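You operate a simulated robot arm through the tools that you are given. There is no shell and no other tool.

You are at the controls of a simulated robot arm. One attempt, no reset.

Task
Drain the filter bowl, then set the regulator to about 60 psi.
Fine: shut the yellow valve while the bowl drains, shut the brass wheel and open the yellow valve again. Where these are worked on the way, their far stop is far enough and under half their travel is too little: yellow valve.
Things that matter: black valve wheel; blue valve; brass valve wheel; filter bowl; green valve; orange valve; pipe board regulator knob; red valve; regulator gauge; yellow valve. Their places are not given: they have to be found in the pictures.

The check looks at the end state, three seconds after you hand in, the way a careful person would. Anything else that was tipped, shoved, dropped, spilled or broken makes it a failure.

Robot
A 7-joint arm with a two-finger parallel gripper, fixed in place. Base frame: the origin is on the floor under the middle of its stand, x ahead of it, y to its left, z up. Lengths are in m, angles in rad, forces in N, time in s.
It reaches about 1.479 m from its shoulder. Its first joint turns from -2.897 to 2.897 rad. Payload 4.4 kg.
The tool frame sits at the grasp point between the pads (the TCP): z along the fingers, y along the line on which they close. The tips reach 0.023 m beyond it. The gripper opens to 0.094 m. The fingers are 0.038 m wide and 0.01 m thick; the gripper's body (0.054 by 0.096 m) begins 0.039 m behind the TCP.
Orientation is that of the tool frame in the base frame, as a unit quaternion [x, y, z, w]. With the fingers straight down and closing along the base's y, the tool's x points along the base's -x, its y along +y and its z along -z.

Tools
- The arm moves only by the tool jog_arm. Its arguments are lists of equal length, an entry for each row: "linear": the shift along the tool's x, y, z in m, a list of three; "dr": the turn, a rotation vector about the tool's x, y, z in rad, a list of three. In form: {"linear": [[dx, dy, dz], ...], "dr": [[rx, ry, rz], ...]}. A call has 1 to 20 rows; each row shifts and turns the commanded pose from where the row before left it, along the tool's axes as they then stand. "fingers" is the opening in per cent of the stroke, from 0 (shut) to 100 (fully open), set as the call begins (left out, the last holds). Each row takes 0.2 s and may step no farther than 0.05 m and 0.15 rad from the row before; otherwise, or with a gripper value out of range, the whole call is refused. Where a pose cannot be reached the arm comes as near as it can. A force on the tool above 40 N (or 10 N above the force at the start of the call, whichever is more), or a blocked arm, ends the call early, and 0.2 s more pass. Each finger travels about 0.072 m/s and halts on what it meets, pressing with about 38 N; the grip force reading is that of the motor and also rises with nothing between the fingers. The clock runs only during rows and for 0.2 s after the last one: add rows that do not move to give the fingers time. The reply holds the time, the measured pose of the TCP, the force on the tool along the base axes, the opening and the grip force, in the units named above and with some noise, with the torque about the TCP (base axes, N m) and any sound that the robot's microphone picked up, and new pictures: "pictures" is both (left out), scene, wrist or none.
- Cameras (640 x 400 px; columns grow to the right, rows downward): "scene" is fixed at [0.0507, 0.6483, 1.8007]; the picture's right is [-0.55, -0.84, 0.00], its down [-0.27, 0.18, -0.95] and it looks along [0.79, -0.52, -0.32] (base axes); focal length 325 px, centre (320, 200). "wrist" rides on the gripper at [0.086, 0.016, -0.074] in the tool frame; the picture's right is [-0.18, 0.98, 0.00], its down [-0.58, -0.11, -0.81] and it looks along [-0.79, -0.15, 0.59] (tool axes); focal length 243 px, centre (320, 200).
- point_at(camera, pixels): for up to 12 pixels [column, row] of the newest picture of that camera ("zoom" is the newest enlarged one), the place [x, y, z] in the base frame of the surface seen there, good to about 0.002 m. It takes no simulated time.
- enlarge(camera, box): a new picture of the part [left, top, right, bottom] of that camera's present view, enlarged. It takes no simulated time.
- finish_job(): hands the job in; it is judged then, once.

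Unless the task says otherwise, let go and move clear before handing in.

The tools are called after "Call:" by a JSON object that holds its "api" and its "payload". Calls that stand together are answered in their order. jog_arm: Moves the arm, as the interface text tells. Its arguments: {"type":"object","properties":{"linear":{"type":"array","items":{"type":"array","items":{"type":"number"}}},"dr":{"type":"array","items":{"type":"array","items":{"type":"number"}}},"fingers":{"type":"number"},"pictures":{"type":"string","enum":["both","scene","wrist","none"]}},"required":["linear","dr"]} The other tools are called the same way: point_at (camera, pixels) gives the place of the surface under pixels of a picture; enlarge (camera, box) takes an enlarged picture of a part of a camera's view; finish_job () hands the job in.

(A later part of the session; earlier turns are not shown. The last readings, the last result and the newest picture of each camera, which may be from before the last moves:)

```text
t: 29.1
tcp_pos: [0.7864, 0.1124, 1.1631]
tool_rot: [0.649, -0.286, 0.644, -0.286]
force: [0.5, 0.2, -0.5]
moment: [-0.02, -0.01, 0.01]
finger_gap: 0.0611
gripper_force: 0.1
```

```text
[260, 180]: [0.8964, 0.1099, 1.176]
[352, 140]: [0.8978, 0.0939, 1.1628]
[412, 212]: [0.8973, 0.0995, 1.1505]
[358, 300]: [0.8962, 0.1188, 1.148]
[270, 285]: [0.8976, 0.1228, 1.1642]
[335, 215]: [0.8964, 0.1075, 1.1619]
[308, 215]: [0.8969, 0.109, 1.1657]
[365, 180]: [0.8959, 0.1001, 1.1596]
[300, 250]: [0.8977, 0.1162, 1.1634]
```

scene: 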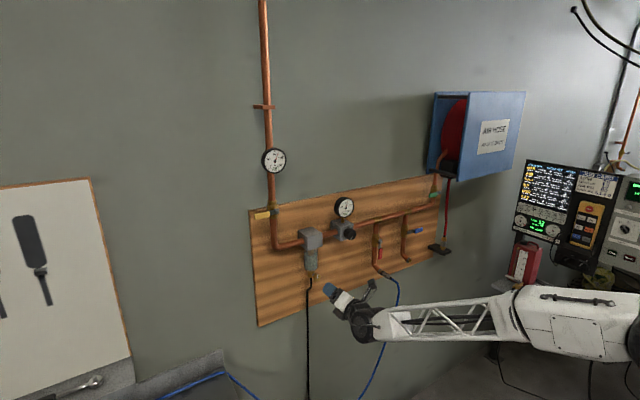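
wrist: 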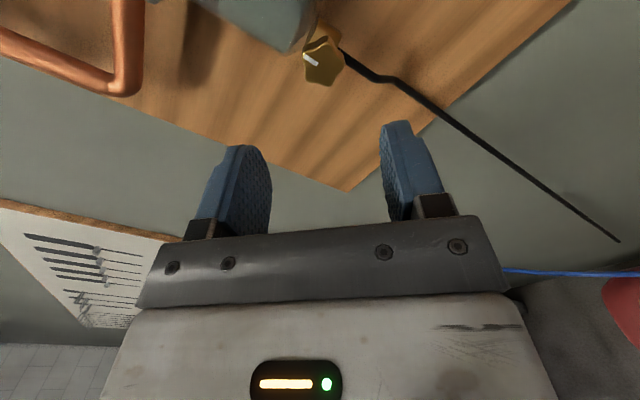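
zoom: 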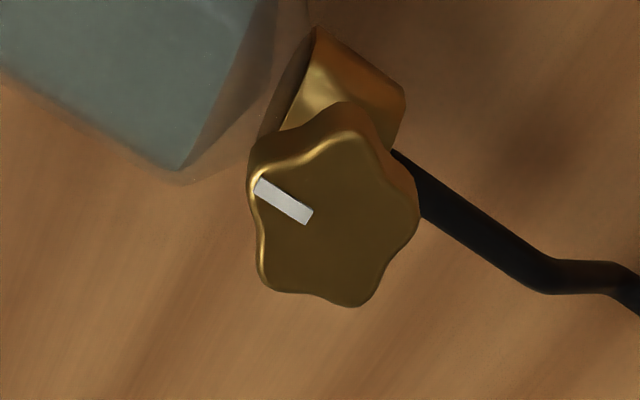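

Lobes average to y≈0.109, z≈1.161. I'll roll to -0.314 so the closing line runs lobe-to-flat, shift to centre, and advance so the tips sit just behind the wheel (x≈0.912).

Call:
{"api": "jog_arm", "payload": {"linear": [[0, 0, 0], [0, 0, 0], [0, 0, 0], [0, 0, 0], [0, 0, 0], [0, 0, 0], [0, 0, 0], [0, 0, 0], [0, 0, 0], [0, 0, 0], [0, 0, 0], [0, 0, 0], [0, 0, 0], [0, 0, 0], [0.0019, -0.0026, 0.02], [0, 0, 0.03], [0, 0, 0.03], [0, 0, 0]], "dr": [[0, 0, 0.1433], [0, 0, 0.1433], [0, 0, 0.1433], [0, 0, 0.1433], [0, 0, 0.1433], [0, 0, 0.1433], [0, 0, 0.1433], [0, 0, 0.1433], [0, 0, 0.1433], [0, 0, 0.1433], [0, 0, 0.1433], [0, 0, 0.1433], [0, 0, 0.1433], [0, 0, 0.1433], [0, 0, 0], [0, 0, 0], [0, 0, 0], [0, 0, 0]]}}

```text
t: 32.9
tcp_pos: [0.8657, 0.1081, 1.1616]
tool_rot: [-0.108, 0.701, -0.104, 0.697]
force: [-0.5, 0.0, -0.1]
moment: [0.03, 0.01, -0.02]
finger_gap: 0.0608
gripper_force: 0.0
```

scene: 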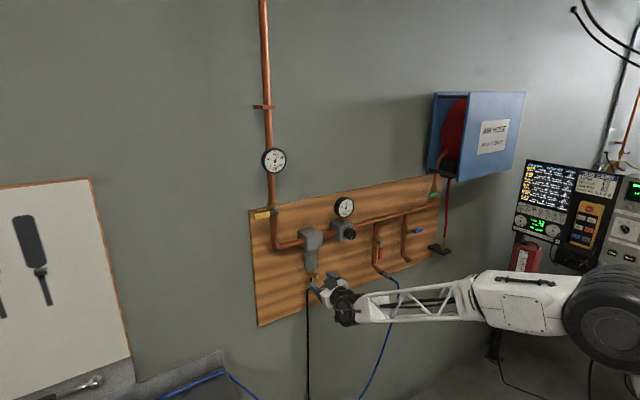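
wrist: 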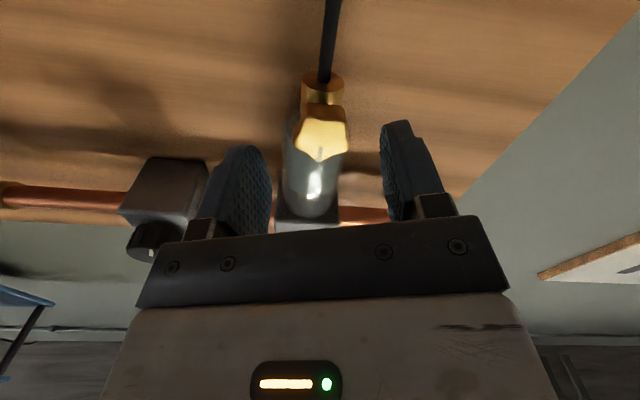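

The wheel is between the pads at (322,130). I'll advance the last 24 mm and close on it.

Call:
{"api": "jog_arm", "payload": {"linear": [[0, 0.001, 0.012], [0, 0, 0.012], [0, 0, 0]], "dr": [[0, 0, 0], [0, 0, 0], [0, 0, 0]], "pictures": "wrist"}}

Call:
{"api": "jog_arm", "payload": {"linear": [[0, 0, 0], [0, 0, 0], [0, 0, 0]], "dr": [[0, 0, 0], [0, 0, 0], [0, 0, 0]], "fingers": 0}}

```text
t: 33.7
tcp_pos: [0.8897, 0.1089, 1.1599]
tool_rot: [-0.107, 0.701, -0.104, 0.697]
force: [0.3, 0.3, 0.7]
moment: [0.01, 0.0, 0.0]
finger_gap: 0.0612
gripper_force: 0.1
```

wrist: 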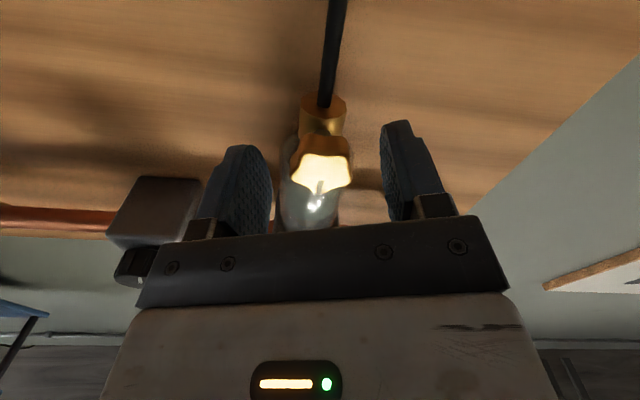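

```text
t: 34.5
tcp_pos: [0.8897, 0.1089, 1.1601]
tool_rot: [-0.108, 0.701, -0.104, 0.697]
force: [3.8, 14.5, -3.3]
moment: [0.0, -0.15, 0.03]
finger_gap: 0.0335
gripper_force: 45.2
```

scene: 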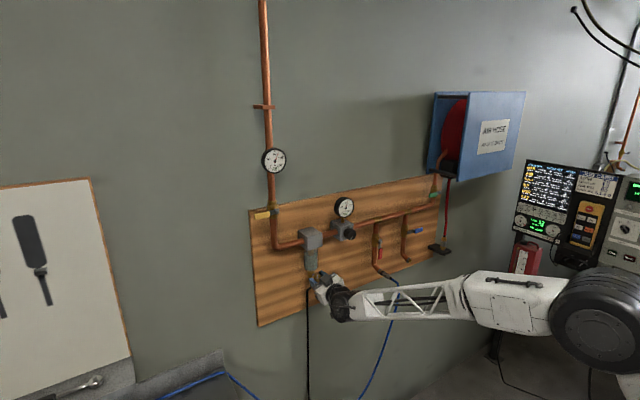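
wrist: 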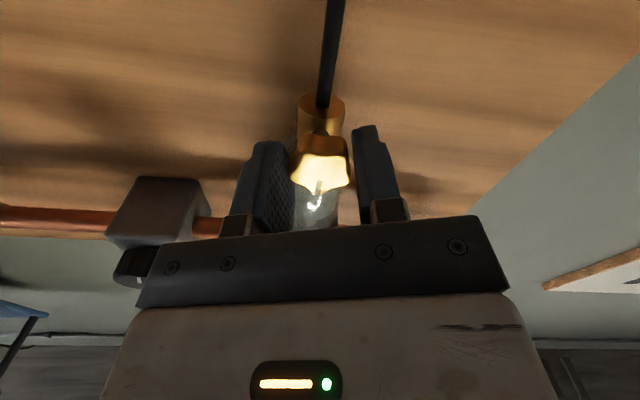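

Gripped with a 33.5 mm gap, with about 14 N of side load; I'll nudge 1 mm in +y to relieve it, then begin turning counter-clockwise (negative roll) gently.

Call:
{"api": "jog_arm", "payload": {"linear": [[0, 0.001, 0], [0, 0, 0], [0, 0, 0], [0, 0, 0], [0, 0, 0]], "dr": [[0, 0, 0], [0, 0, -0.07], [0, 0, -0.07], [0, 0, -0.07], [0, 0, 0]]}}

```text
t: 35.7
tcp_pos: [0.8905, 0.1088, 1.159]
tool_rot: [-0.181, 0.686, -0.177, 0.682]
force: [-0.9, -29.0, -0.5]
moment: [0.03, -0.19, -0.69]
finger_gap: 0.0338
gripper_force: 45.2
```

scene: 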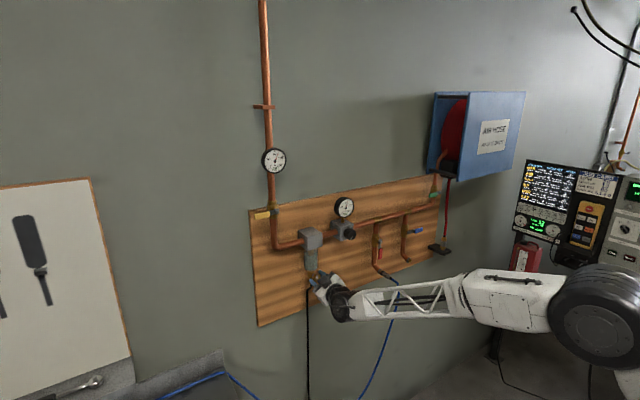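
wrist: 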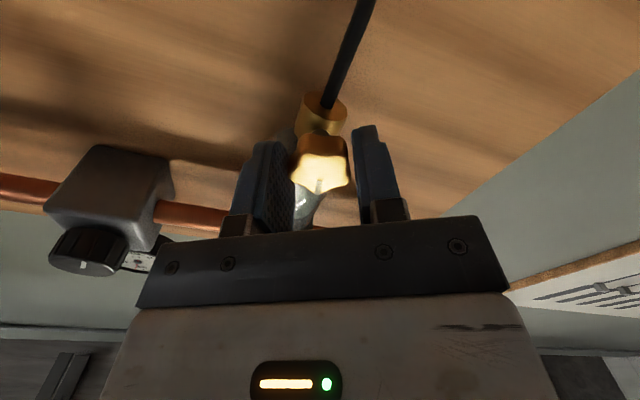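

The wheel turned with the gripper with almost no torque, but I over-shifted (-29 N in y). I'll shift back ~0.6 mm and keep turning, following the wheel's true centre.

Call:
{"api": "jog_arm", "payload": {"linear": [[0.0003, -0.0006, 0], [-0.00015, 0, 0], [-0.00015, 0, 0], [-0.00015, 0, 0], [-0.00015, 0, 0], [-0.00015, 0, 0], [0, 0, 0]], "dr": [[0, 0, 0], [0, 0, -0.1], [0, 0, -0.1], [0, 0, -0.1], [0, 0, -0.1], [0, 0, -0.1], [0, 0, 0]]}}

Call:
{"api": "enlarge", "payload": {"camera": "scene", "box": [290, 220, 340, 300]}}

```text
t: 36.3
tcp_pos: [0.8891, 0.1081, 1.16]
tool_rot: [-0.199, 0.681, -0.197, 0.677]
force: [-11.4, -7.9, 0.3]
moment: [0.04, -0.27, -0.17]
finger_gap: 0.0336
gripper_force: 45.2
stopped in row 2: the force on the tool passed its limit at 41 N (the readings are from after the stop); the commanded pose is now the measured one
```

scene: 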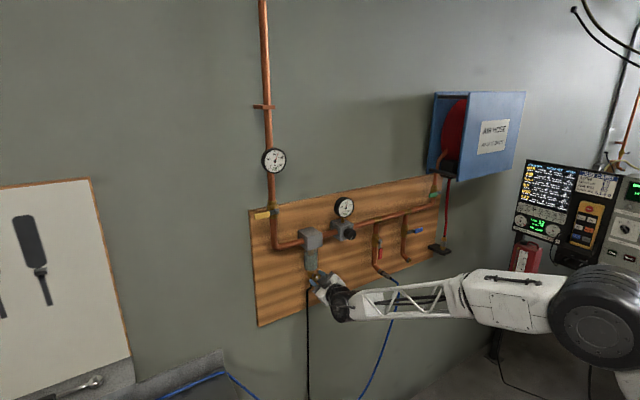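
wrist: 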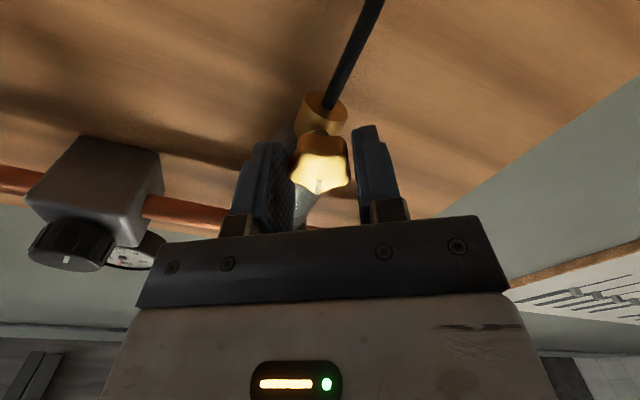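

```text
5.00 times, centred on (315, 260) of scene
```

zoom: 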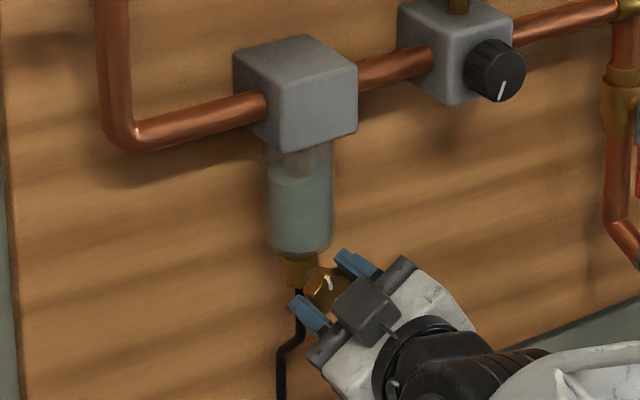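

The wheel turns easily (torque only 0.04 Nm) but a hard grip makes tiny misalignments load up to 41 N. I'll lighten the grip to ~25% and turn in gentle steps.

Call:
{"api": "jog_arm", "payload": {"linear": [[0, 0, 0], [0, 0, 0], [-0.0001, 0, 0], [-0.0001, 0, 0], [-0.0001, 0, 0], [-0.0001, 0, 0], [-0.0001, 0, 0], [-0.0001, 0, 0], [0, 0, 0]], "dr": [[0, 0, 0], [0, 0, 0], [0, 0, -0.07], [0, 0, -0.07], [0, 0, -0.07], [0, 0, -0.07], [0, 0, -0.07], [0, 0, -0.07], [0, 0, 0]], "fingers": 24}}

Call:
{"api": "enlarge", "payload": {"camera": "scene", "box": [290, 220, 340, 300]}}

```text
t: 38.1
tcp_pos: [0.8896, 0.1091, 1.1609]
tool_rot: [-0.336, 0.624, -0.332, 0.622]
force: [-14.4, -7.0, 3.1]
moment: [0.02, -0.58, 0.06]
finger_gap: 0.0337
gripper_force: 44.9
stopped in row 9: the force on the tool passed its limit at 41 N (the readings are from after the stop); the commanded pose is now the measured one
```

scene: 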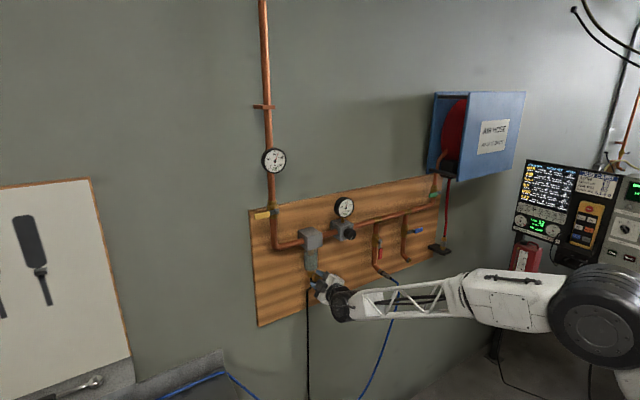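
wrist: 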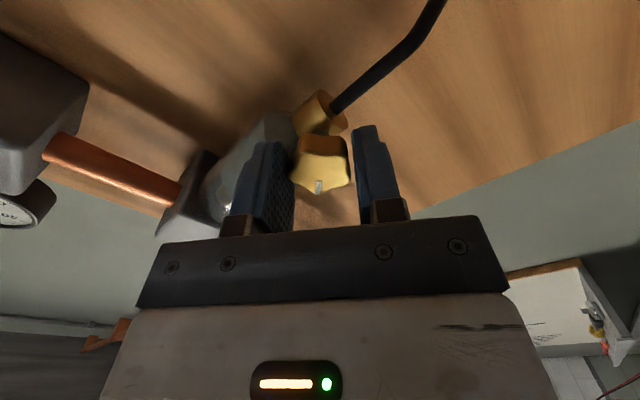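

```text
5.00 times, centred on (315, 260) of scene
```

zoom: 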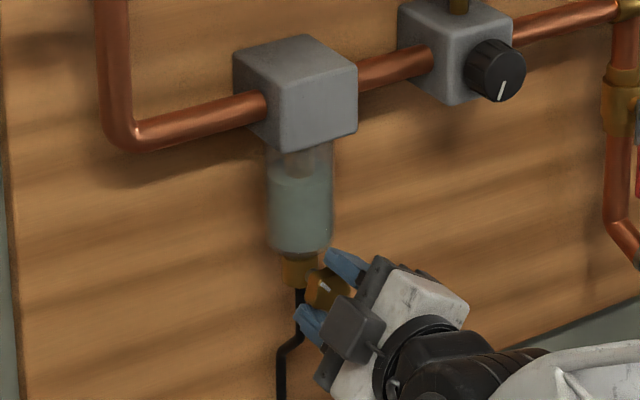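

The wheel has turned about 0.67 rad with the mark following the gripper; the grip is still at full force. I'll ease the finger setting further to 34% and continue turning.

Call:
{"api": "jog_arm", "payload": {"linear": [[0, 0, -0.0005], [0, 0, 0], [-0.0001, 0, 0], [-0.0001, 0, 0], [-0.0001, 0, 0], [-0.0001, 0, 0], [-0.0001, 0, 0], [-0.0001, 0, 0]], "dr": [[0, 0, 0], [0, 0, 0], [0, 0, -0.07], [0, 0, -0.07], [0, 0, -0.07], [0, 0, -0.07], [0, 0, -0.07], [0, 0, -0.07]], "fingers": 34}}

Call:
{"api": "enlarge", "payload": {"camera": "scene", "box": [290, 220, 340, 300]}}

```text
t: 39.9
tcp_pos: [0.8898, 0.1082, 1.1596]
tool_rot: [-0.458, 0.541, -0.456, 0.538]
force: [24.2, -29.5, 9.7]
moment: [0.02, -0.07, -0.8]
finger_gap: 0.0337
gripper_force: 44.8
```

scene: 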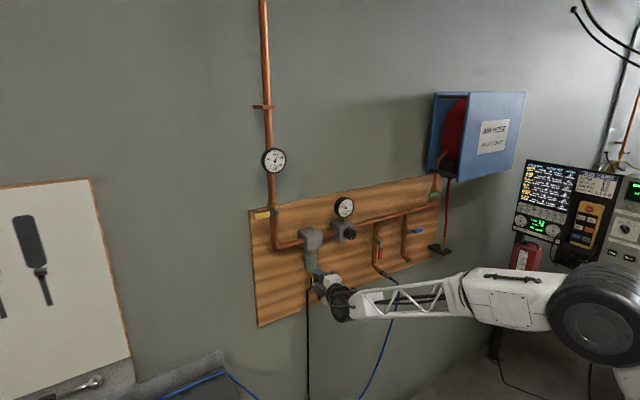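
wrist: 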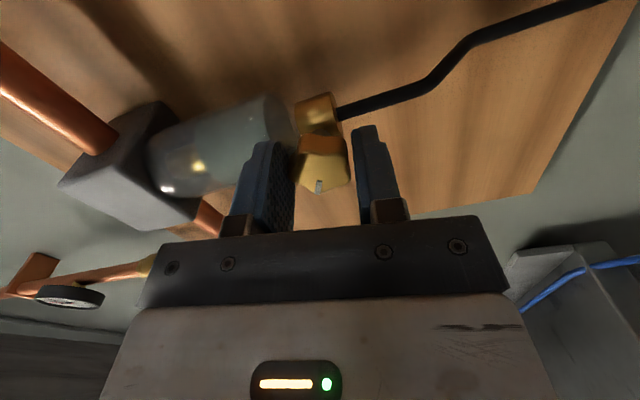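

```text
5.00 times, centred on (315, 260) of scene
```

zoom: 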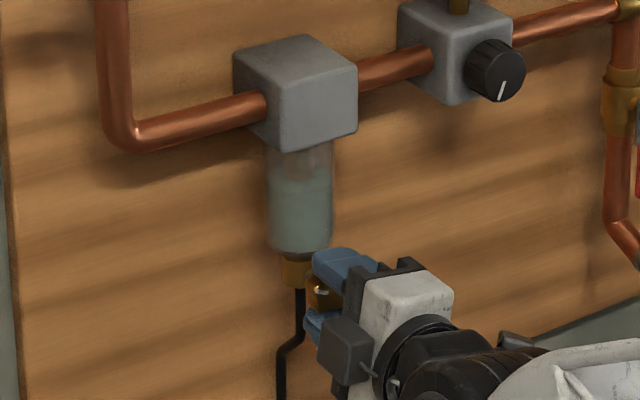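

The wheel has turned ~1.1 rad and still moves freely. My offset compensation was unneeded, so I'll relieve the side load and keep turning about the tool axis, watching for pressure drop or sound.

Call:
{"api": "jog_arm", "payload": {"linear": [[0.0007, -0.0003, 0.0004], [0, 0, 0], [0, 0, 0], [0, 0, 0], [0, 0, 0], [0, 0, 0], [0, 0, 0], [0, 0, 0], [0, 0, 0]], "dr": [[0, 0, 0], [0, 0, -0.07], [0, 0, -0.07], [0, 0, -0.07], [0, 0, -0.07], [0, 0, -0.07], [0, 0, -0.07], [0, 0, -0.07], [0, 0, 0]]}}

Call:
{"api": "enlarge", "payload": {"camera": "scene", "box": [300, 180, 370, 290]}}

```text
t: 41.9
tcp_pos: [0.8894, 0.109, 1.1629]
tool_rot: [0.576, -0.413, 0.572, -0.413]
force: [-7.0, -16.2, 19.0]
moment: [-0.02, -0.43, -0.16]
finger_gap: 0.0334
gripper_force: 44.7
```

scene: 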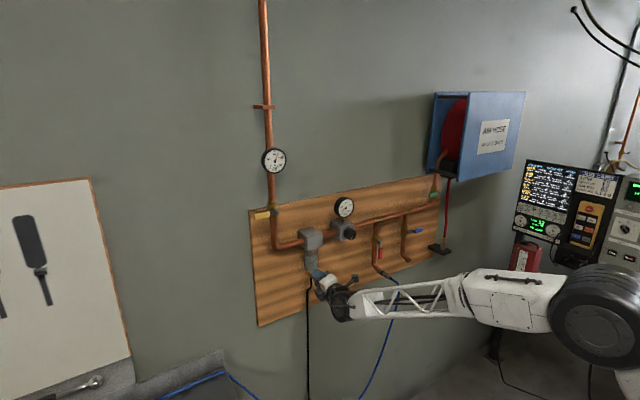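
wrist: 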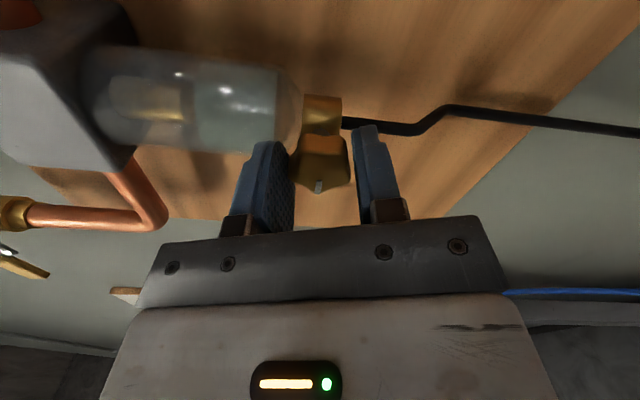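

```text
3.64 times, centred on (335, 235) of scene
```

zoom: 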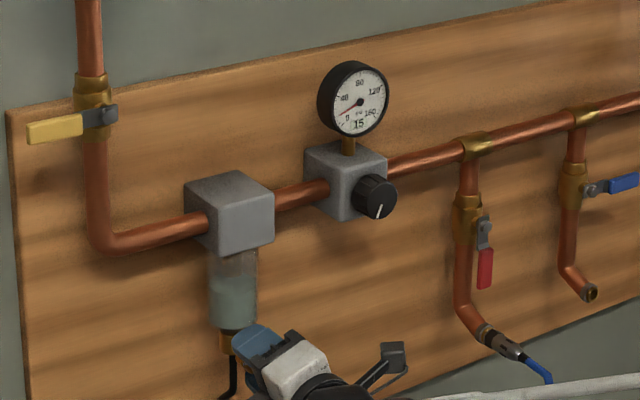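

The drain is open: the regulator gauge has dropped to 15 psi and the bowl's water level is visibly lower. I'll hold still and let it drain.

Call:
{"api": "jog_arm", "payload": {"linear": [[0.0003, 0, 0], [0, 0, 0], [0, 0, 0], [0, 0, 0], [0, 0, 0], [0, 0, 0], [0, 0, 0], [0, 0, 0], [0, 0, 0], [0, 0, 0], [0, 0, 0], [0, 0, 0], [0, 0, 0], [0, 0, 0], [0, 0, 0], [0, 0, 0], [0, 0, 0], [0, 0, 0], [0, 0, 0], [0, 0, 0]], "dr": [[0, 0, 0], [0, 0, 0], [0, 0, 0], [0, 0, 0], [0, 0, 0], [0, 0, 0], [0, 0, 0], [0, 0, 0], [0, 0, 0], [0, 0, 0], [0, 0, 0], [0, 0, 0], [0, 0, 0], [0, 0, 0], [0, 0, 0], [0, 0, 0], [0, 0, 0], [0, 0, 0], [0, 0, 0], [0, 0, 0]]}}

Call:
{"api": "enlarge", "payload": {"camera": "scene", "box": [300, 180, 370, 290]}}

Call:
{"api": "enlarge", "payload": {"camera": "wrist", "box": [60, 20, 340, 200]}}

```text
t: 46.1
tcp_pos: [0.8892, 0.1086, 1.161]
tool_rot: [0.576, -0.414, 0.572, -0.413]
force: [17.2, 9.4, 33.2]
moment: [0.03, -0.59, 0.2]
finger_gap: 0.0337
gripper_force: 45.1
```

scene: 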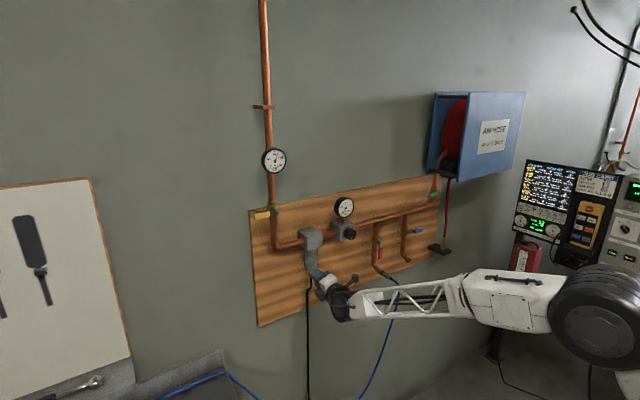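
wrist: 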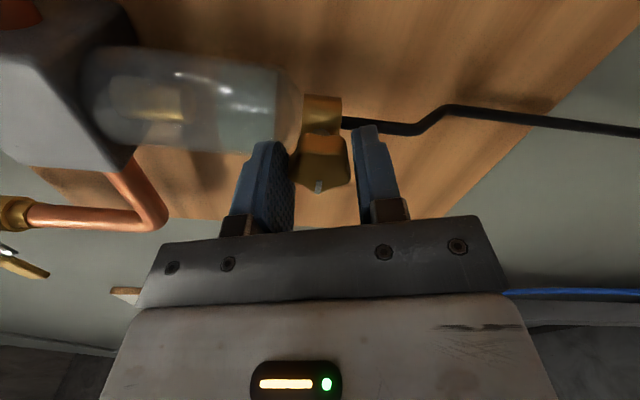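

```text
3.64 times, centred on (335, 235) of scene
```

zoom: 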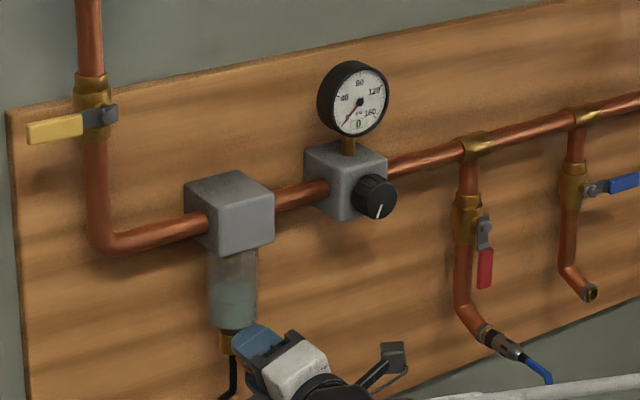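

```text
2.22 times, centred on (200, 110) of wrist
```

zoom: 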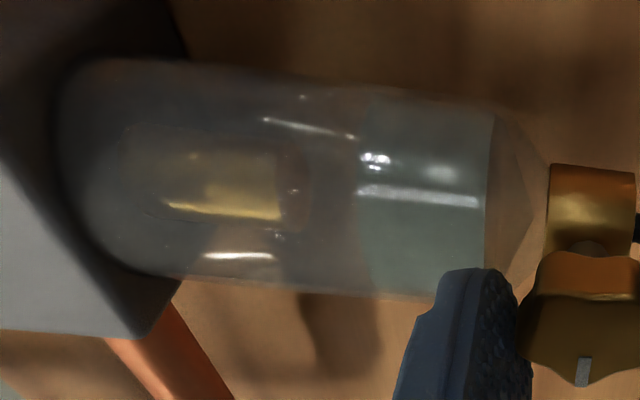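

The gauge is at 0 and roughly a third of the water remains. I'll release the wheel (relieving the load) and wait while it finishes draining.

Call:
{"api": "jog_arm", "payload": {"linear": [[0, 0, 0], [0, 0, 0], [0, 0, 0], [0, 0, 0], [0, 0, 0], [0, 0, 0], [0, 0, 0], [0, 0, 0], [0, 0, 0], [0, 0, 0], [0, 0, 0], [0, 0, 0], [0, 0, 0], [0, 0, 0], [0, 0, 0], [0, 0, 0], [0, 0, 0], [0, 0, 0], [0, 0, 0], [0, 0, 0]], "dr": [[0, 0, 0], [0, 0, 0], [0, 0, 0], [0, 0, 0], [0, 0, 0], [0, 0, 0], [0, 0, 0], [0, 0, 0], [0, 0, 0], [0, 0, 0], [0, 0, 0], [0, 0, 0], [0, 0, 0], [0, 0, 0], [0, 0, 0], [0, 0, 0], [0, 0, 0], [0, 0, 0], [0, 0, 0], [0, 0, 0]], "fingers": 60}}

Call:
{"api": "enlarge", "payload": {"camera": "wrist", "box": [60, 20, 360, 220]}}

```text
t: 50.3
tcp_pos: [0.8898, 0.1089, 1.1607]
tool_rot: [0.577, -0.414, 0.571, -0.413]
force: [0.2, 0.0, 0.1]
moment: [-0.03, -0.02, -0.01]
finger_gap: 0.0563
gripper_force: 0.2
```

scene: 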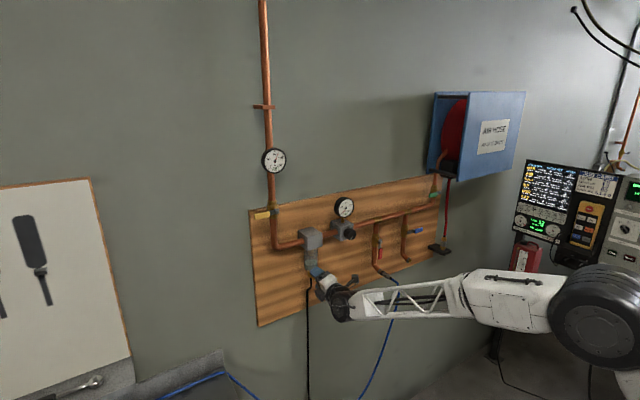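
wrist: 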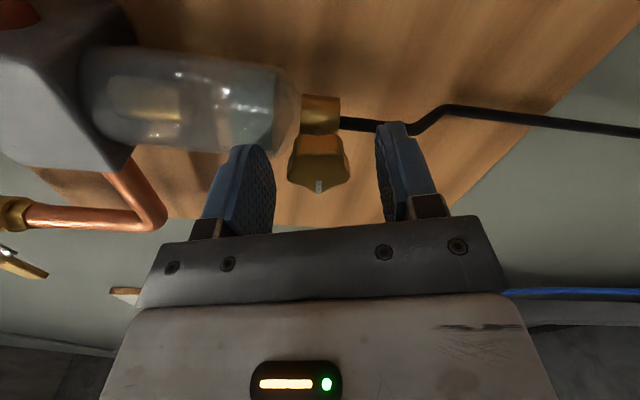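

```text
2.00 times, centred on (210, 120) of wrist
```

zoom: 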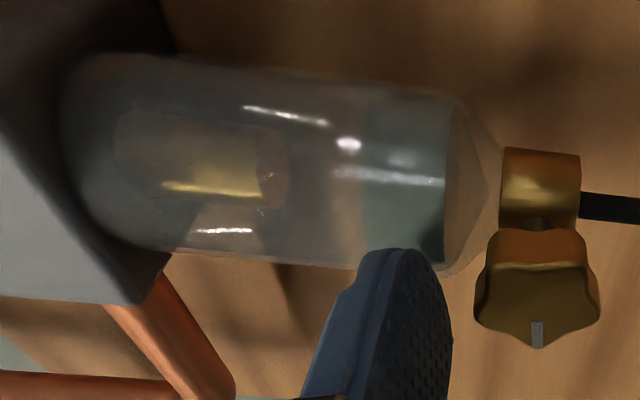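

Draining continues and the water is down to a smaller band at the bottom. I'll keep waiting.

Call:
{"api": "jog_arm", "payload": {"linear": [[0, 0, 0], [0, 0, 0], [0, 0, 0], [0, 0, 0], [0, 0, 0], [0, 0, 0], [0, 0, 0], [0, 0, 0], [0, 0, 0], [0, 0, 0], [0, 0, 0], [0, 0, 0], [0, 0, 0], [0, 0, 0], [0, 0, 0], [0, 0, 0], [0, 0, 0], [0, 0, 0], [0, 0, 0], [0, 0, 0]], "dr": [[0, 0, 0], [0, 0, 0], [0, 0, 0], [0, 0, 0], [0, 0, 0], [0, 0, 0], [0, 0, 0], [0, 0, 0], [0, 0, 0], [0, 0, 0], [0, 0, 0], [0, 0, 0], [0, 0, 0], [0, 0, 0], [0, 0, 0], [0, 0, 0], [0, 0, 0], [0, 0, 0], [0, 0, 0], [0, 0, 0]], "pictures": "none"}}

Call:
{"api": "jog_arm", "payload": {"linear": [[0, 0, 0], [0, 0, 0], [0, 0, 0], [0, 0, 0], [0, 0, 0], [0, 0, 0], [0, 0, 0], [0, 0, 0], [0, 0, 0], [0, 0, 0], [0, 0, 0], [0, 0, 0], [0, 0, 0], [0, 0, 0], [0, 0, 0], [0, 0, 0], [0, 0, 0], [0, 0, 0], [0, 0, 0], [0, 0, 0]], "dr": [[0, 0, 0], [0, 0, 0], [0, 0, 0], [0, 0, 0], [0, 0, 0], [0, 0, 0], [0, 0, 0], [0, 0, 0], [0, 0, 0], [0, 0, 0], [0, 0, 0], [0, 0, 0], [0, 0, 0], [0, 0, 0], [0, 0, 0], [0, 0, 0], [0, 0, 0], [0, 0, 0], [0, 0, 0], [0, 0, 0]]}}

Call:
{"api": "enlarge", "payload": {"camera": "wrist", "box": [60, 20, 360, 220]}}

```text
t: 54.5
tcp_pos: [0.8902, 0.108, 1.161]
tool_rot: [0.577, -0.415, 0.57, -0.413]
force: [-0.1, -0.7, 0.5]
moment: [0.0, 0.03, -0.01]
finger_gap: 0.0561
gripper_force: 0.1
```

```text
t: 58.7
tcp_pos: [0.8894, 0.1089, 1.1602]
tool_rot: [0.576, -0.414, 0.571, -0.413]
force: [-0.4, 0.2, 0.1]
moment: [-0.03, 0.03, -0.01]
finger_gap: 0.0565
gripper_force: 0.1
```

scene: 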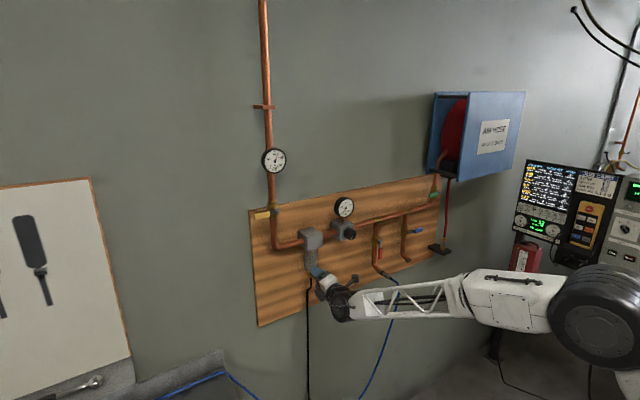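
wrist: 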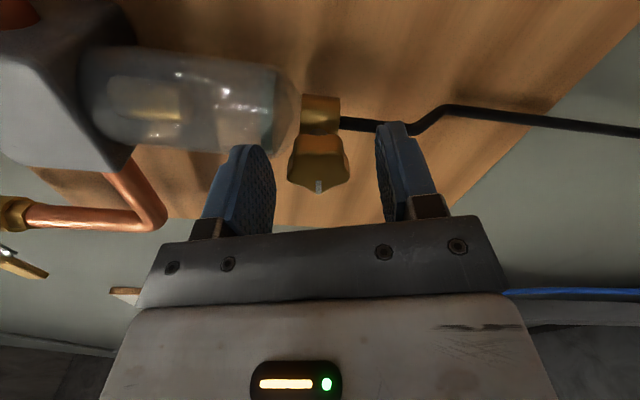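

```text
2.00 times, centred on (210, 120) of wrist
```

zoom: 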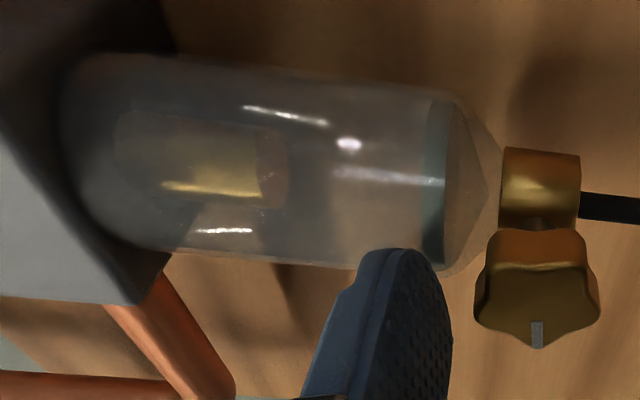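

Only a thin band of water remains at about (435,190) in the zoom. I'll wait longer to be sure it empties fully.

Call:
{"api": "jog_arm", "payload": {"linear": [[0, 0, 0], [0, 0, 0], [0, 0, 0], [0, 0, 0], [0, 0, 0], [0, 0, 0], [0, 0, 0], [0, 0, 0], [0, 0, 0], [0, 0, 0], [0, 0, 0], [0, 0, 0], [0, 0, 0], [0, 0, 0], [0, 0, 0], [0, 0, 0], [0, 0, 0], [0, 0, 0], [0, 0, 0], [0, 0, 0]], "dr": [[0, 0, 0], [0, 0, 0], [0, 0, 0], [0, 0, 0], [0, 0, 0], [0, 0, 0], [0, 0, 0], [0, 0, 0], [0, 0, 0], [0, 0, 0], [0, 0, 0], [0, 0, 0], [0, 0, 0], [0, 0, 0], [0, 0, 0], [0, 0, 0], [0, 0, 0], [0, 0, 0], [0, 0, 0], [0, 0, 0]], "pictures": "none"}}

Call:
{"api": "jog_arm", "payload": {"linear": [[0, 0, 0], [0, 0, 0], [0, 0, 0], [0, 0, 0], [0, 0, 0], [0, 0, 0], [0, 0, 0], [0, 0, 0], [0, 0, 0], [0, 0, 0], [0, 0, 0], [0, 0, 0], [0, 0, 0], [0, 0, 0], [0, 0, 0], [0, 0, 0], [0, 0, 0], [0, 0, 0], [0, 0, 0], [0, 0, 0]], "dr": [[0, 0, 0], [0, 0, 0], [0, 0, 0], [0, 0, 0], [0, 0, 0], [0, 0, 0], [0, 0, 0], [0, 0, 0], [0, 0, 0], [0, 0, 0], [0, 0, 0], [0, 0, 0], [0, 0, 0], [0, 0, 0], [0, 0, 0], [0, 0, 0], [0, 0, 0], [0, 0, 0], [0, 0, 0], [0, 0, 0]]}}

Call:
{"api": "enlarge", "payload": {"camera": "wrist", "box": [60, 20, 360, 220]}}

Call:
{"api": "enlarge", "payload": {"camera": "scene", "box": [290, 190, 360, 290]}}

```text
t: 62.9
tcp_pos: [0.8909, 0.1082, 1.1607]
tool_rot: [0.577, -0.414, 0.571, -0.412]
force: [-0.1, 0.1, 0.4]
moment: [-0.04, -0.02, 0.02]
finger_gap: 0.0564
gripper_force: 0.2
```

```text
t: 67.1
tcp_pos: [0.8907, 0.1089, 1.1603]
tool_rot: [0.576, -0.414, 0.572, -0.412]
force: [0.2, 0.2, 0.7]
moment: [-0.02, 0.01, -0.01]
finger_gap: 0.0563
gripper_force: 0.1
```

scene: 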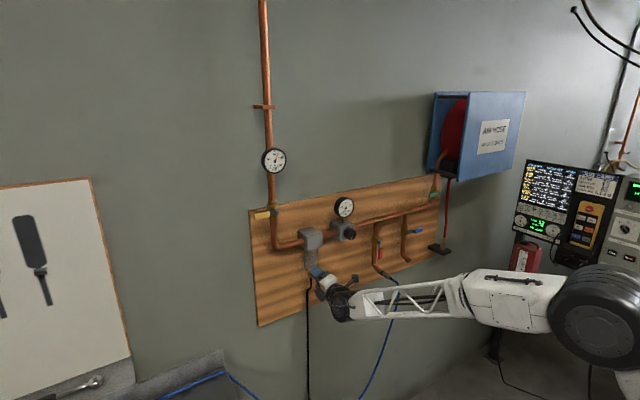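
wrist: 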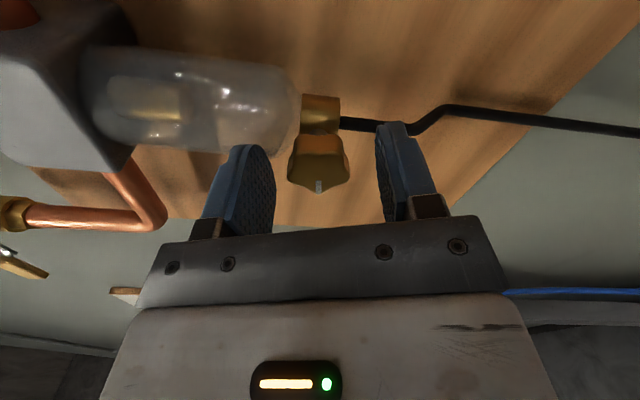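

```text
2.00 times, centred on (210, 120) of wrist
```

zoom: 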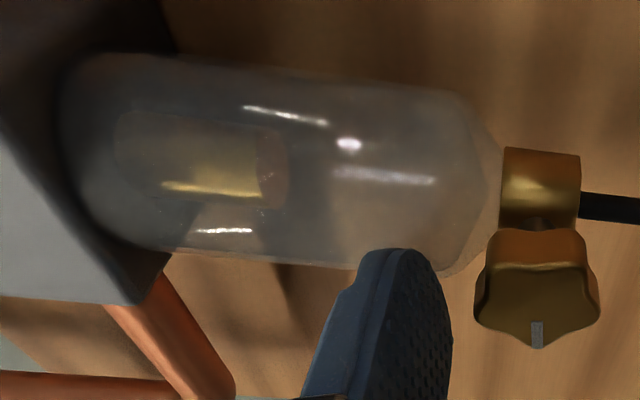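

```text
4.00 times, centred on (325, 240) of scene
```

zoom: 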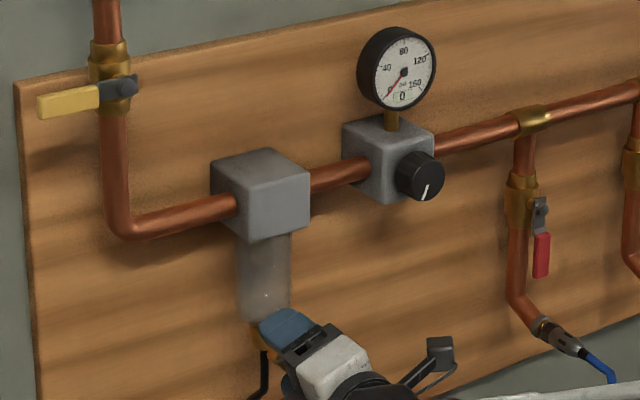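

The bowl is empty and the gauge reads 0. Now I'll grip the brass wheel again to turn it shut (clockwise, positive roll).

Call:
{"api": "jog_arm", "payload": {"linear": [[0, 0, 0], [0, 0, 0], [0, 0, 0], [0, 0, 0]], "dr": [[0, 0, 0], [0, 0, 0], [0, 0, 0], [0, 0, 0]], "fingers": 0, "pictures": "none"}}

```text
t: 68.1
tcp_pos: [0.89, 0.1093, 1.1605]
tool_rot: [0.576, -0.415, 0.572, -0.412]
force: [1.4, 5.3, 9.9]
moment: [0.01, -0.19, 0.16]
finger_gap: 0.0334
gripper_force: 45.3
```

Good grip with only ~11 N of side load. I'll nudge 0.3 mm and start turning clockwise in small steps.

Call:
{"api": "jog_arm", "payload": {"linear": [[0, -0.0003, 0], [-5e-05, 0, 0], [-5e-05, 0, 0], [-5e-05, 0, 0], [-5e-05, 0, 0], [-5e-05, 0, 0], [-5e-05, 0, 0], [0, 0, 0]], "dr": [[0, 0, 0], [0, 0, 0.07], [0, 0, 0.07], [0, 0, 0.07], [0, 0, 0.07], [0, 0, 0.07], [0, 0, 0.07], [0, 0, 0]], "pictures": "wrist"}}

```text
t: 69.9
tcp_pos: [0.8899, 0.1094, 1.1594]
tool_rot: [-0.477, 0.524, -0.474, 0.523]
force: [-6.1, -6.1, 11.3]
moment: [0.03, -0.38, -0.33]
finger_gap: 0.0333
gripper_force: 45.2
```

wrist: 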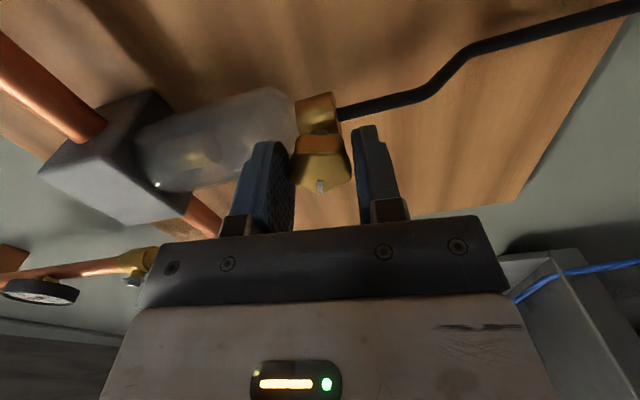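

Forces stay low and the wheel follows. I'll continue clockwise.

Call:
{"api": "jog_arm", "payload": {"linear": [[-5e-05, 0, 0], [-5e-05, 0, 0], [-5e-05, 0, 0], [-5e-05, 0, 0], [-5e-05, 0, 0], [-5e-05, 0, 0], [-5e-05, 0, 0], [-5e-05, 0, 0], [0, 0, 0]], "dr": [[0, 0, 0.07], [0, 0, 0.07], [0, 0, 0.07], [0, 0, 0.07], [0, 0, 0.07], [0, 0, 0.07], [0, 0, 0.07], [0, 0, 0.07], [0, 0, 0]], "pictures": "wrist"}}

```text
t: 72.0
tcp_pos: [0.8892, 0.1091, 1.1607]
tool_rot: [-0.314, 0.637, -0.31, 0.633]
force: [6.9, -6.4, -0.2]
moment: [-0.01, -0.47, -0.12]
finger_gap: 0.0334
gripper_force: 44.4
stopped in row 9: the force on the tool passed its limit at 40 N (the readings are from after the stop); the commanded pose is now the measured one
```

wrist: 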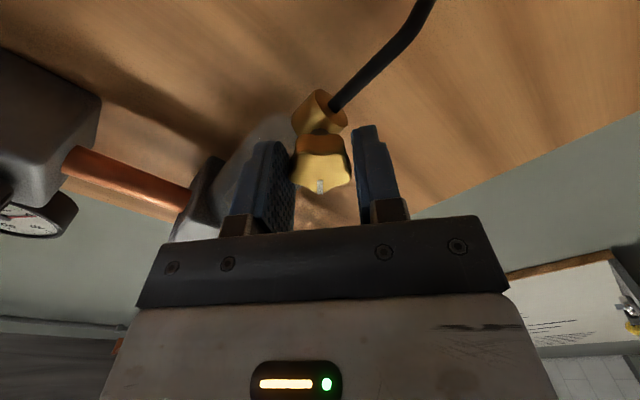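

The lateral load peaked again but reset; roll is -0.91 and the wheel still follows. I'll continue toward the shut position.

Call:
{"api": "jog_arm", "payload": {"linear": [[0, 0, 0], [0, 0, 0], [0, 0, 0], [0, 0, 0], [0, 0, 0], [0, 0, 0], [0, 0, 0], [0, 0, 0]], "dr": [[0, 0, 0.06], [0, 0, 0.06], [0, 0, 0.06], [0, 0, 0.06], [0, 0, 0.06], [0, 0, 0.06], [0, 0, 0.06], [0, 0, 0]], "pictures": "wrist"}}

```text
t: 73.8
tcp_pos: [0.8893, 0.1093, 1.1604]
tool_rot: [-0.174, 0.688, -0.171, 0.684]
force: [22.8, 8.7, -2.0]
moment: [-0.03, -0.11, -0.03]
finger_gap: 0.0333
gripper_force: 44.7
```

wrist: 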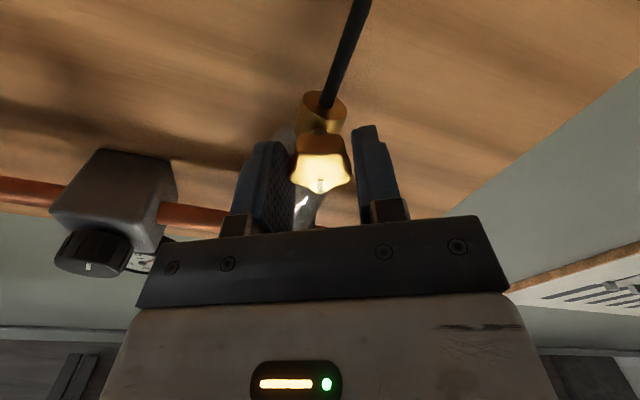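

Roll is about -0.49; the original shut mark position was -0.314. I'll approach it and feel for the stop via torque.

Call:
{"api": "jog_arm", "payload": {"linear": [[0, 0, 0.0003], [0, 0, 0], [0, 0, 0], [0, 0, 0], [0, 0, 0]], "dr": [[0, 0, 0], [0, 0, 0.06], [0, 0, 0.06], [0, 0, 0.05], [0, 0, 0]], "pictures": "wrist"}}

Call:
{"api": "enlarge", "payload": {"camera": "wrist", "box": [260, 90, 380, 210]}}

```text
t: 75.0
tcp_pos: [0.8899, 0.1094, 1.16]
tool_rot: [-0.114, 0.7, -0.112, 0.696]
force: [-2.9, 7.0, -1.3]
moment: [-0.01, 0.0, -0.05]
finger_gap: 0.0338
gripper_force: 45.3
```

wrist: 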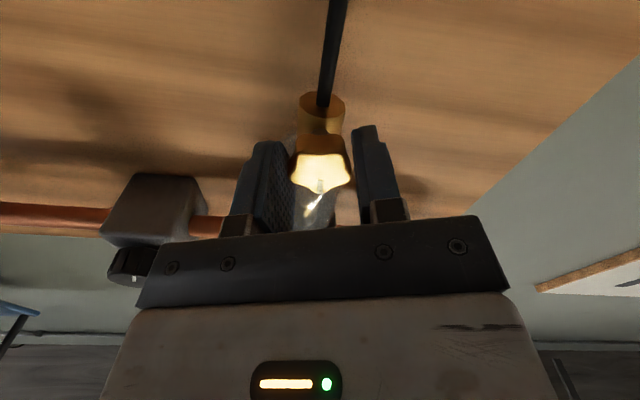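

```text
3.33 times, centred on (320, 150) of wrist
```

zoom: 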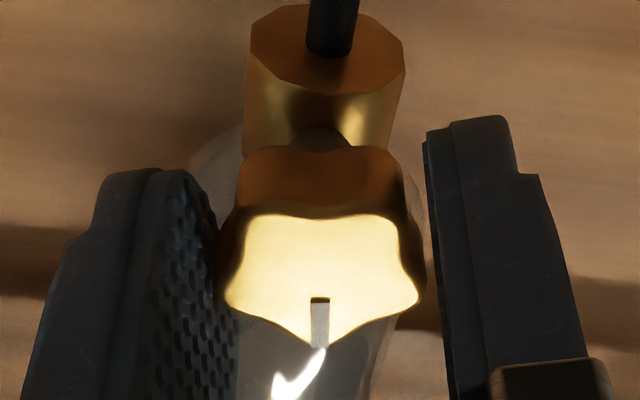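

The mark is back near its original orientation (roll -0.32), but I felt no stop yet. I'll turn slightly further clockwise to make sure it is seated.

Call:
{"api": "jog_arm", "payload": {"linear": [[0, 0, 0], [0, 0, 0], [0, 0, 0]], "dr": [[0, 0, 0.04], [0, 0, 0.04], [0, 0, 0]], "pictures": "wrist"}}

```text
t: 75.8
tcp_pos: [0.8895, 0.109, 1.1596]
tool_rot: [-0.087, 0.705, -0.084, 0.699]
force: [-8.9, 9.1, -6.3]
moment: [-0.01, -0.22, 0.03]
finger_gap: 0.0338
gripper_force: 45.3
```

wrist: 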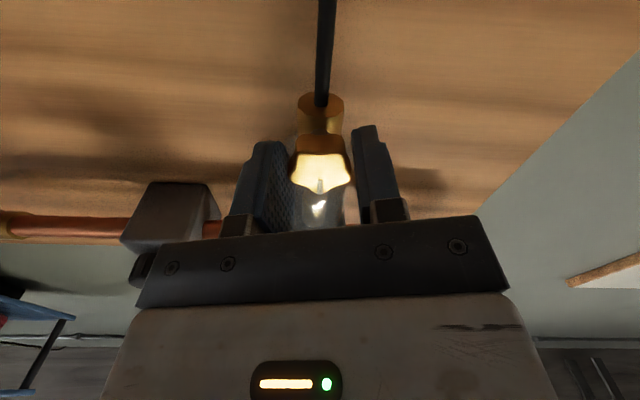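

No torque yet (moment x ≈ 0). I'll keep turning in small steps.

Call:
{"api": "jog_arm", "payload": {"linear": [[0, 0, 0], [0, 0, 0], [0, 0, 0], [0, 0, 0]], "dr": [[0, 0, 0.05], [0, 0, 0.05], [0, 0, 0.05], [0, 0, 0]], "pictures": "both"}}

Call:
{"api": "enlarge", "payload": {"camera": "scene", "box": [300, 255, 340, 300]}}

Call:
{"api": "enlarge", "payload": {"camera": "wrist", "box": [260, 90, 380, 210]}}

```text
t: 76.8
tcp_pos: [0.8899, 0.1097, 1.1606]
tool_rot: [-0.033, 0.709, -0.031, 0.704]
force: [-10.3, 6.0, -3.5]
moment: [-0.57, 0.05, -0.04]
finger_gap: 0.0337
gripper_force: 45.3
```

scene: 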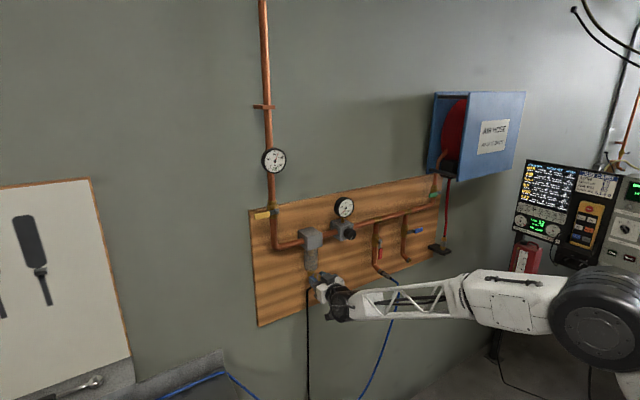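
wrist: 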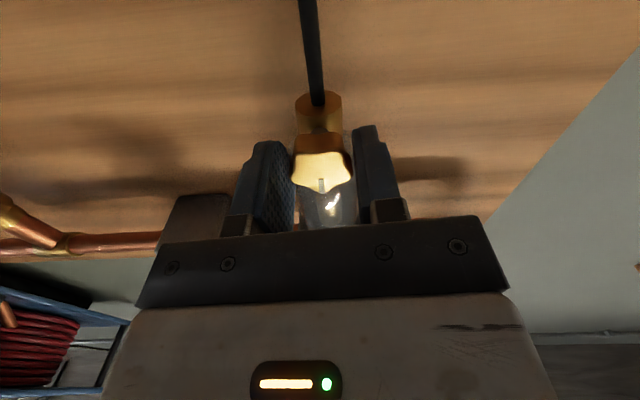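

```text
8.89 times, centred on (320, 278) of scene
```

zoom: 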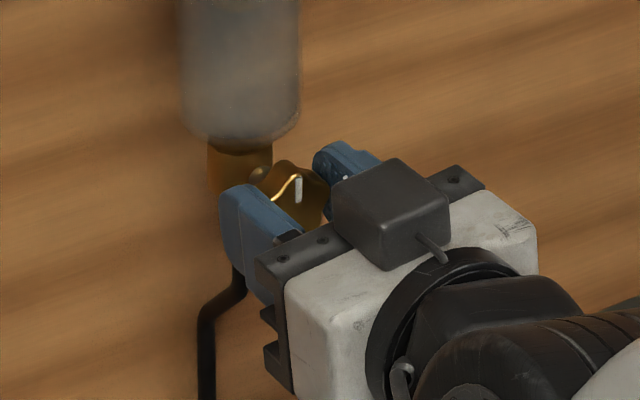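

```text
3.33 times, centred on (320, 150) of wrist
```

zoom: 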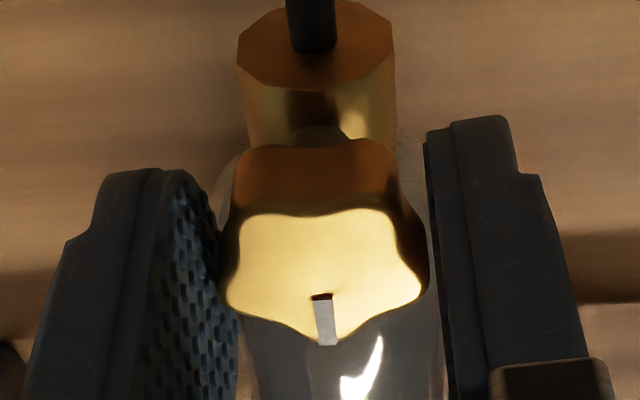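

Torque rose to -0.57 Nm with the mark pointing straight up in the scene zoom, so the brass wheel is shut against its stop. I'll release and back straight out.

Call:
{"api": "jog_arm", "payload": {"linear": [[0, 0, 0], [0, 0, 0], [0, 0, 0], [0, 0, -0.02], [0, 0, -0.04], [0, 0, -0.045], [0, 0, 0]], "dr": [[0, 0, 0], [0, 0, 0], [0, 0, 0], [0, 0, 0], [0, 0, 0], [0, 0, 0], [0, 0, 0]], "fingers": 65}}

Call:
{"api": "enlarge", "payload": {"camera": "scene", "box": [290, 220, 340, 300]}}

Call:
{"api": "enlarge", "payload": {"camera": "wrist", "box": [260, 10, 380, 130]}}

```text
t: 78.4
tcp_pos: [0.7849, 0.112, 1.1583]
tool_rot: [-0.033, 0.709, -0.032, 0.704]
force: [-0.6, 0.2, 1.0]
moment: [0.0, 0.02, -0.01]
finger_gap: 0.061
gripper_force: 0.0
```

scene: 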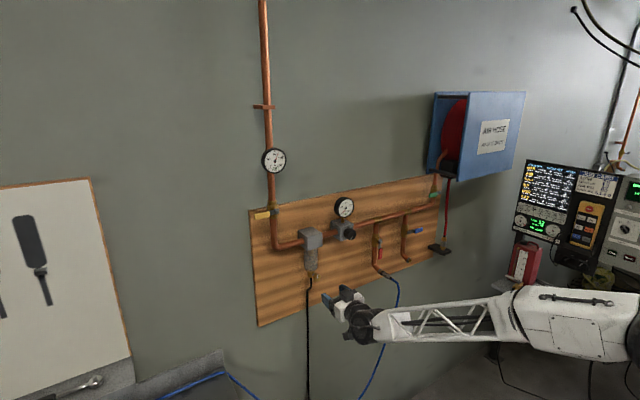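
wrist: 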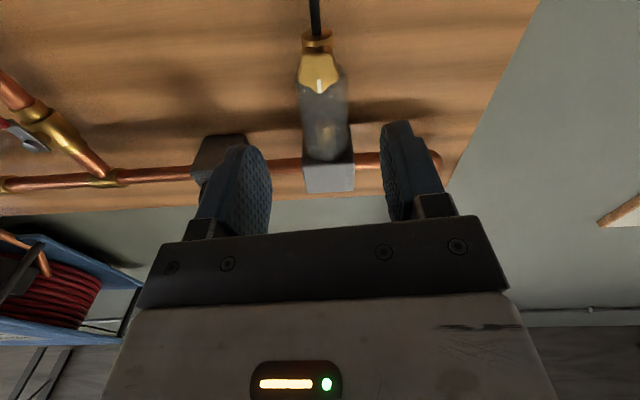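

```text
5.00 times, centred on (315, 260) of scene
```

zoom: 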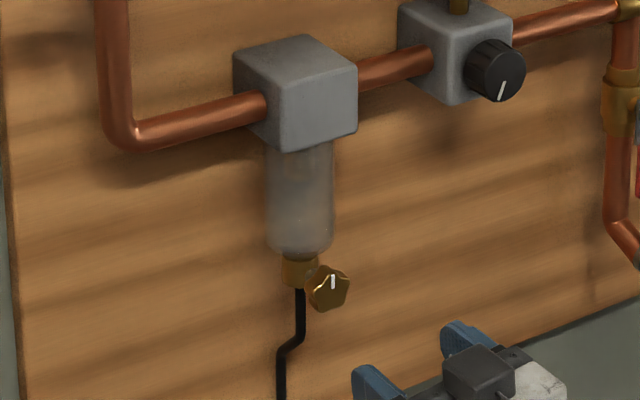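

```text
3.33 times, centred on (320, 70) of wrist
```

zoom: 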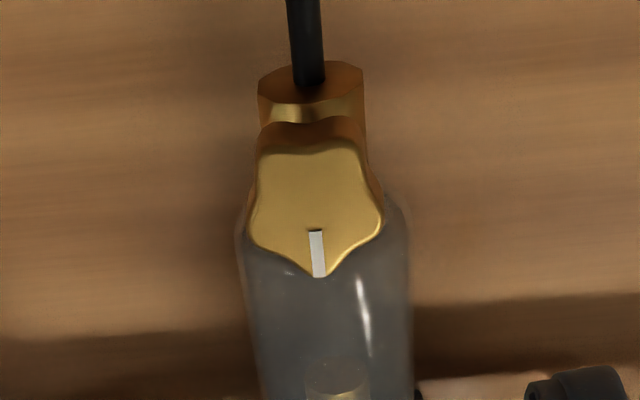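

The brass wheel mark points up as it did originally and the bowl is empty. Now I'll unroll and move back in front of the yellow lever to open it.

Call:
{"api": "jog_arm", "payload": {"linear": [[0, 0, 0], [-0.0358, 0.0235, 0], [-0.0358, 0.0235, 0], [-0.0358, 0.0235, 0], [-0.0358, 0.0235, 0], [-0.0358, 0.0235, 0], [-0.0358, 0.0235, 0], [-0.0358, 0.0235, 0], [-0.0358, 0.0235, 0], [0, 0, 0]], "dr": [[0, 0, 0.09], [0, 0, 0], [0, 0, 0], [0, 0, 0], [0, 0, 0], [0, 0, 0], [0, 0, 0], [0, 0, 0], [0, 0, 0], [0, 0, 0]], "fingers": 40}}

```text
t: 80.6
tcp_pos: [0.7869, 0.2991, 1.4481]
tool_rot: [-0.001, 0.71, -0.001, 0.705]
force: [0.0, 0.2, -0.1]
moment: [0.01, -0.03, 0.01]
finger_gap: 0.0379
gripper_force: 0.0
```

scene: 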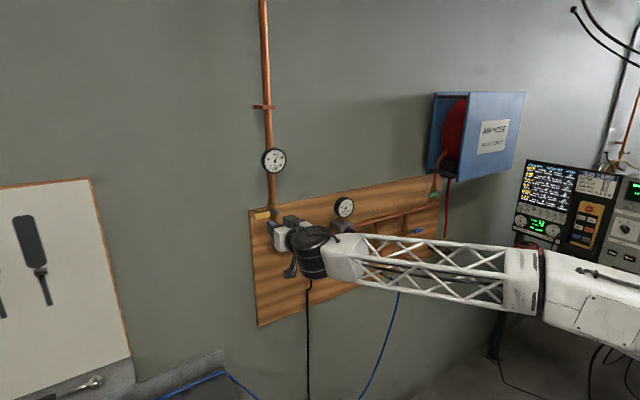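
wrist: 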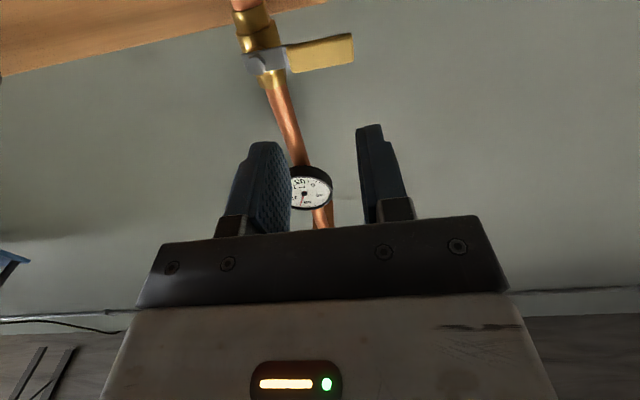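

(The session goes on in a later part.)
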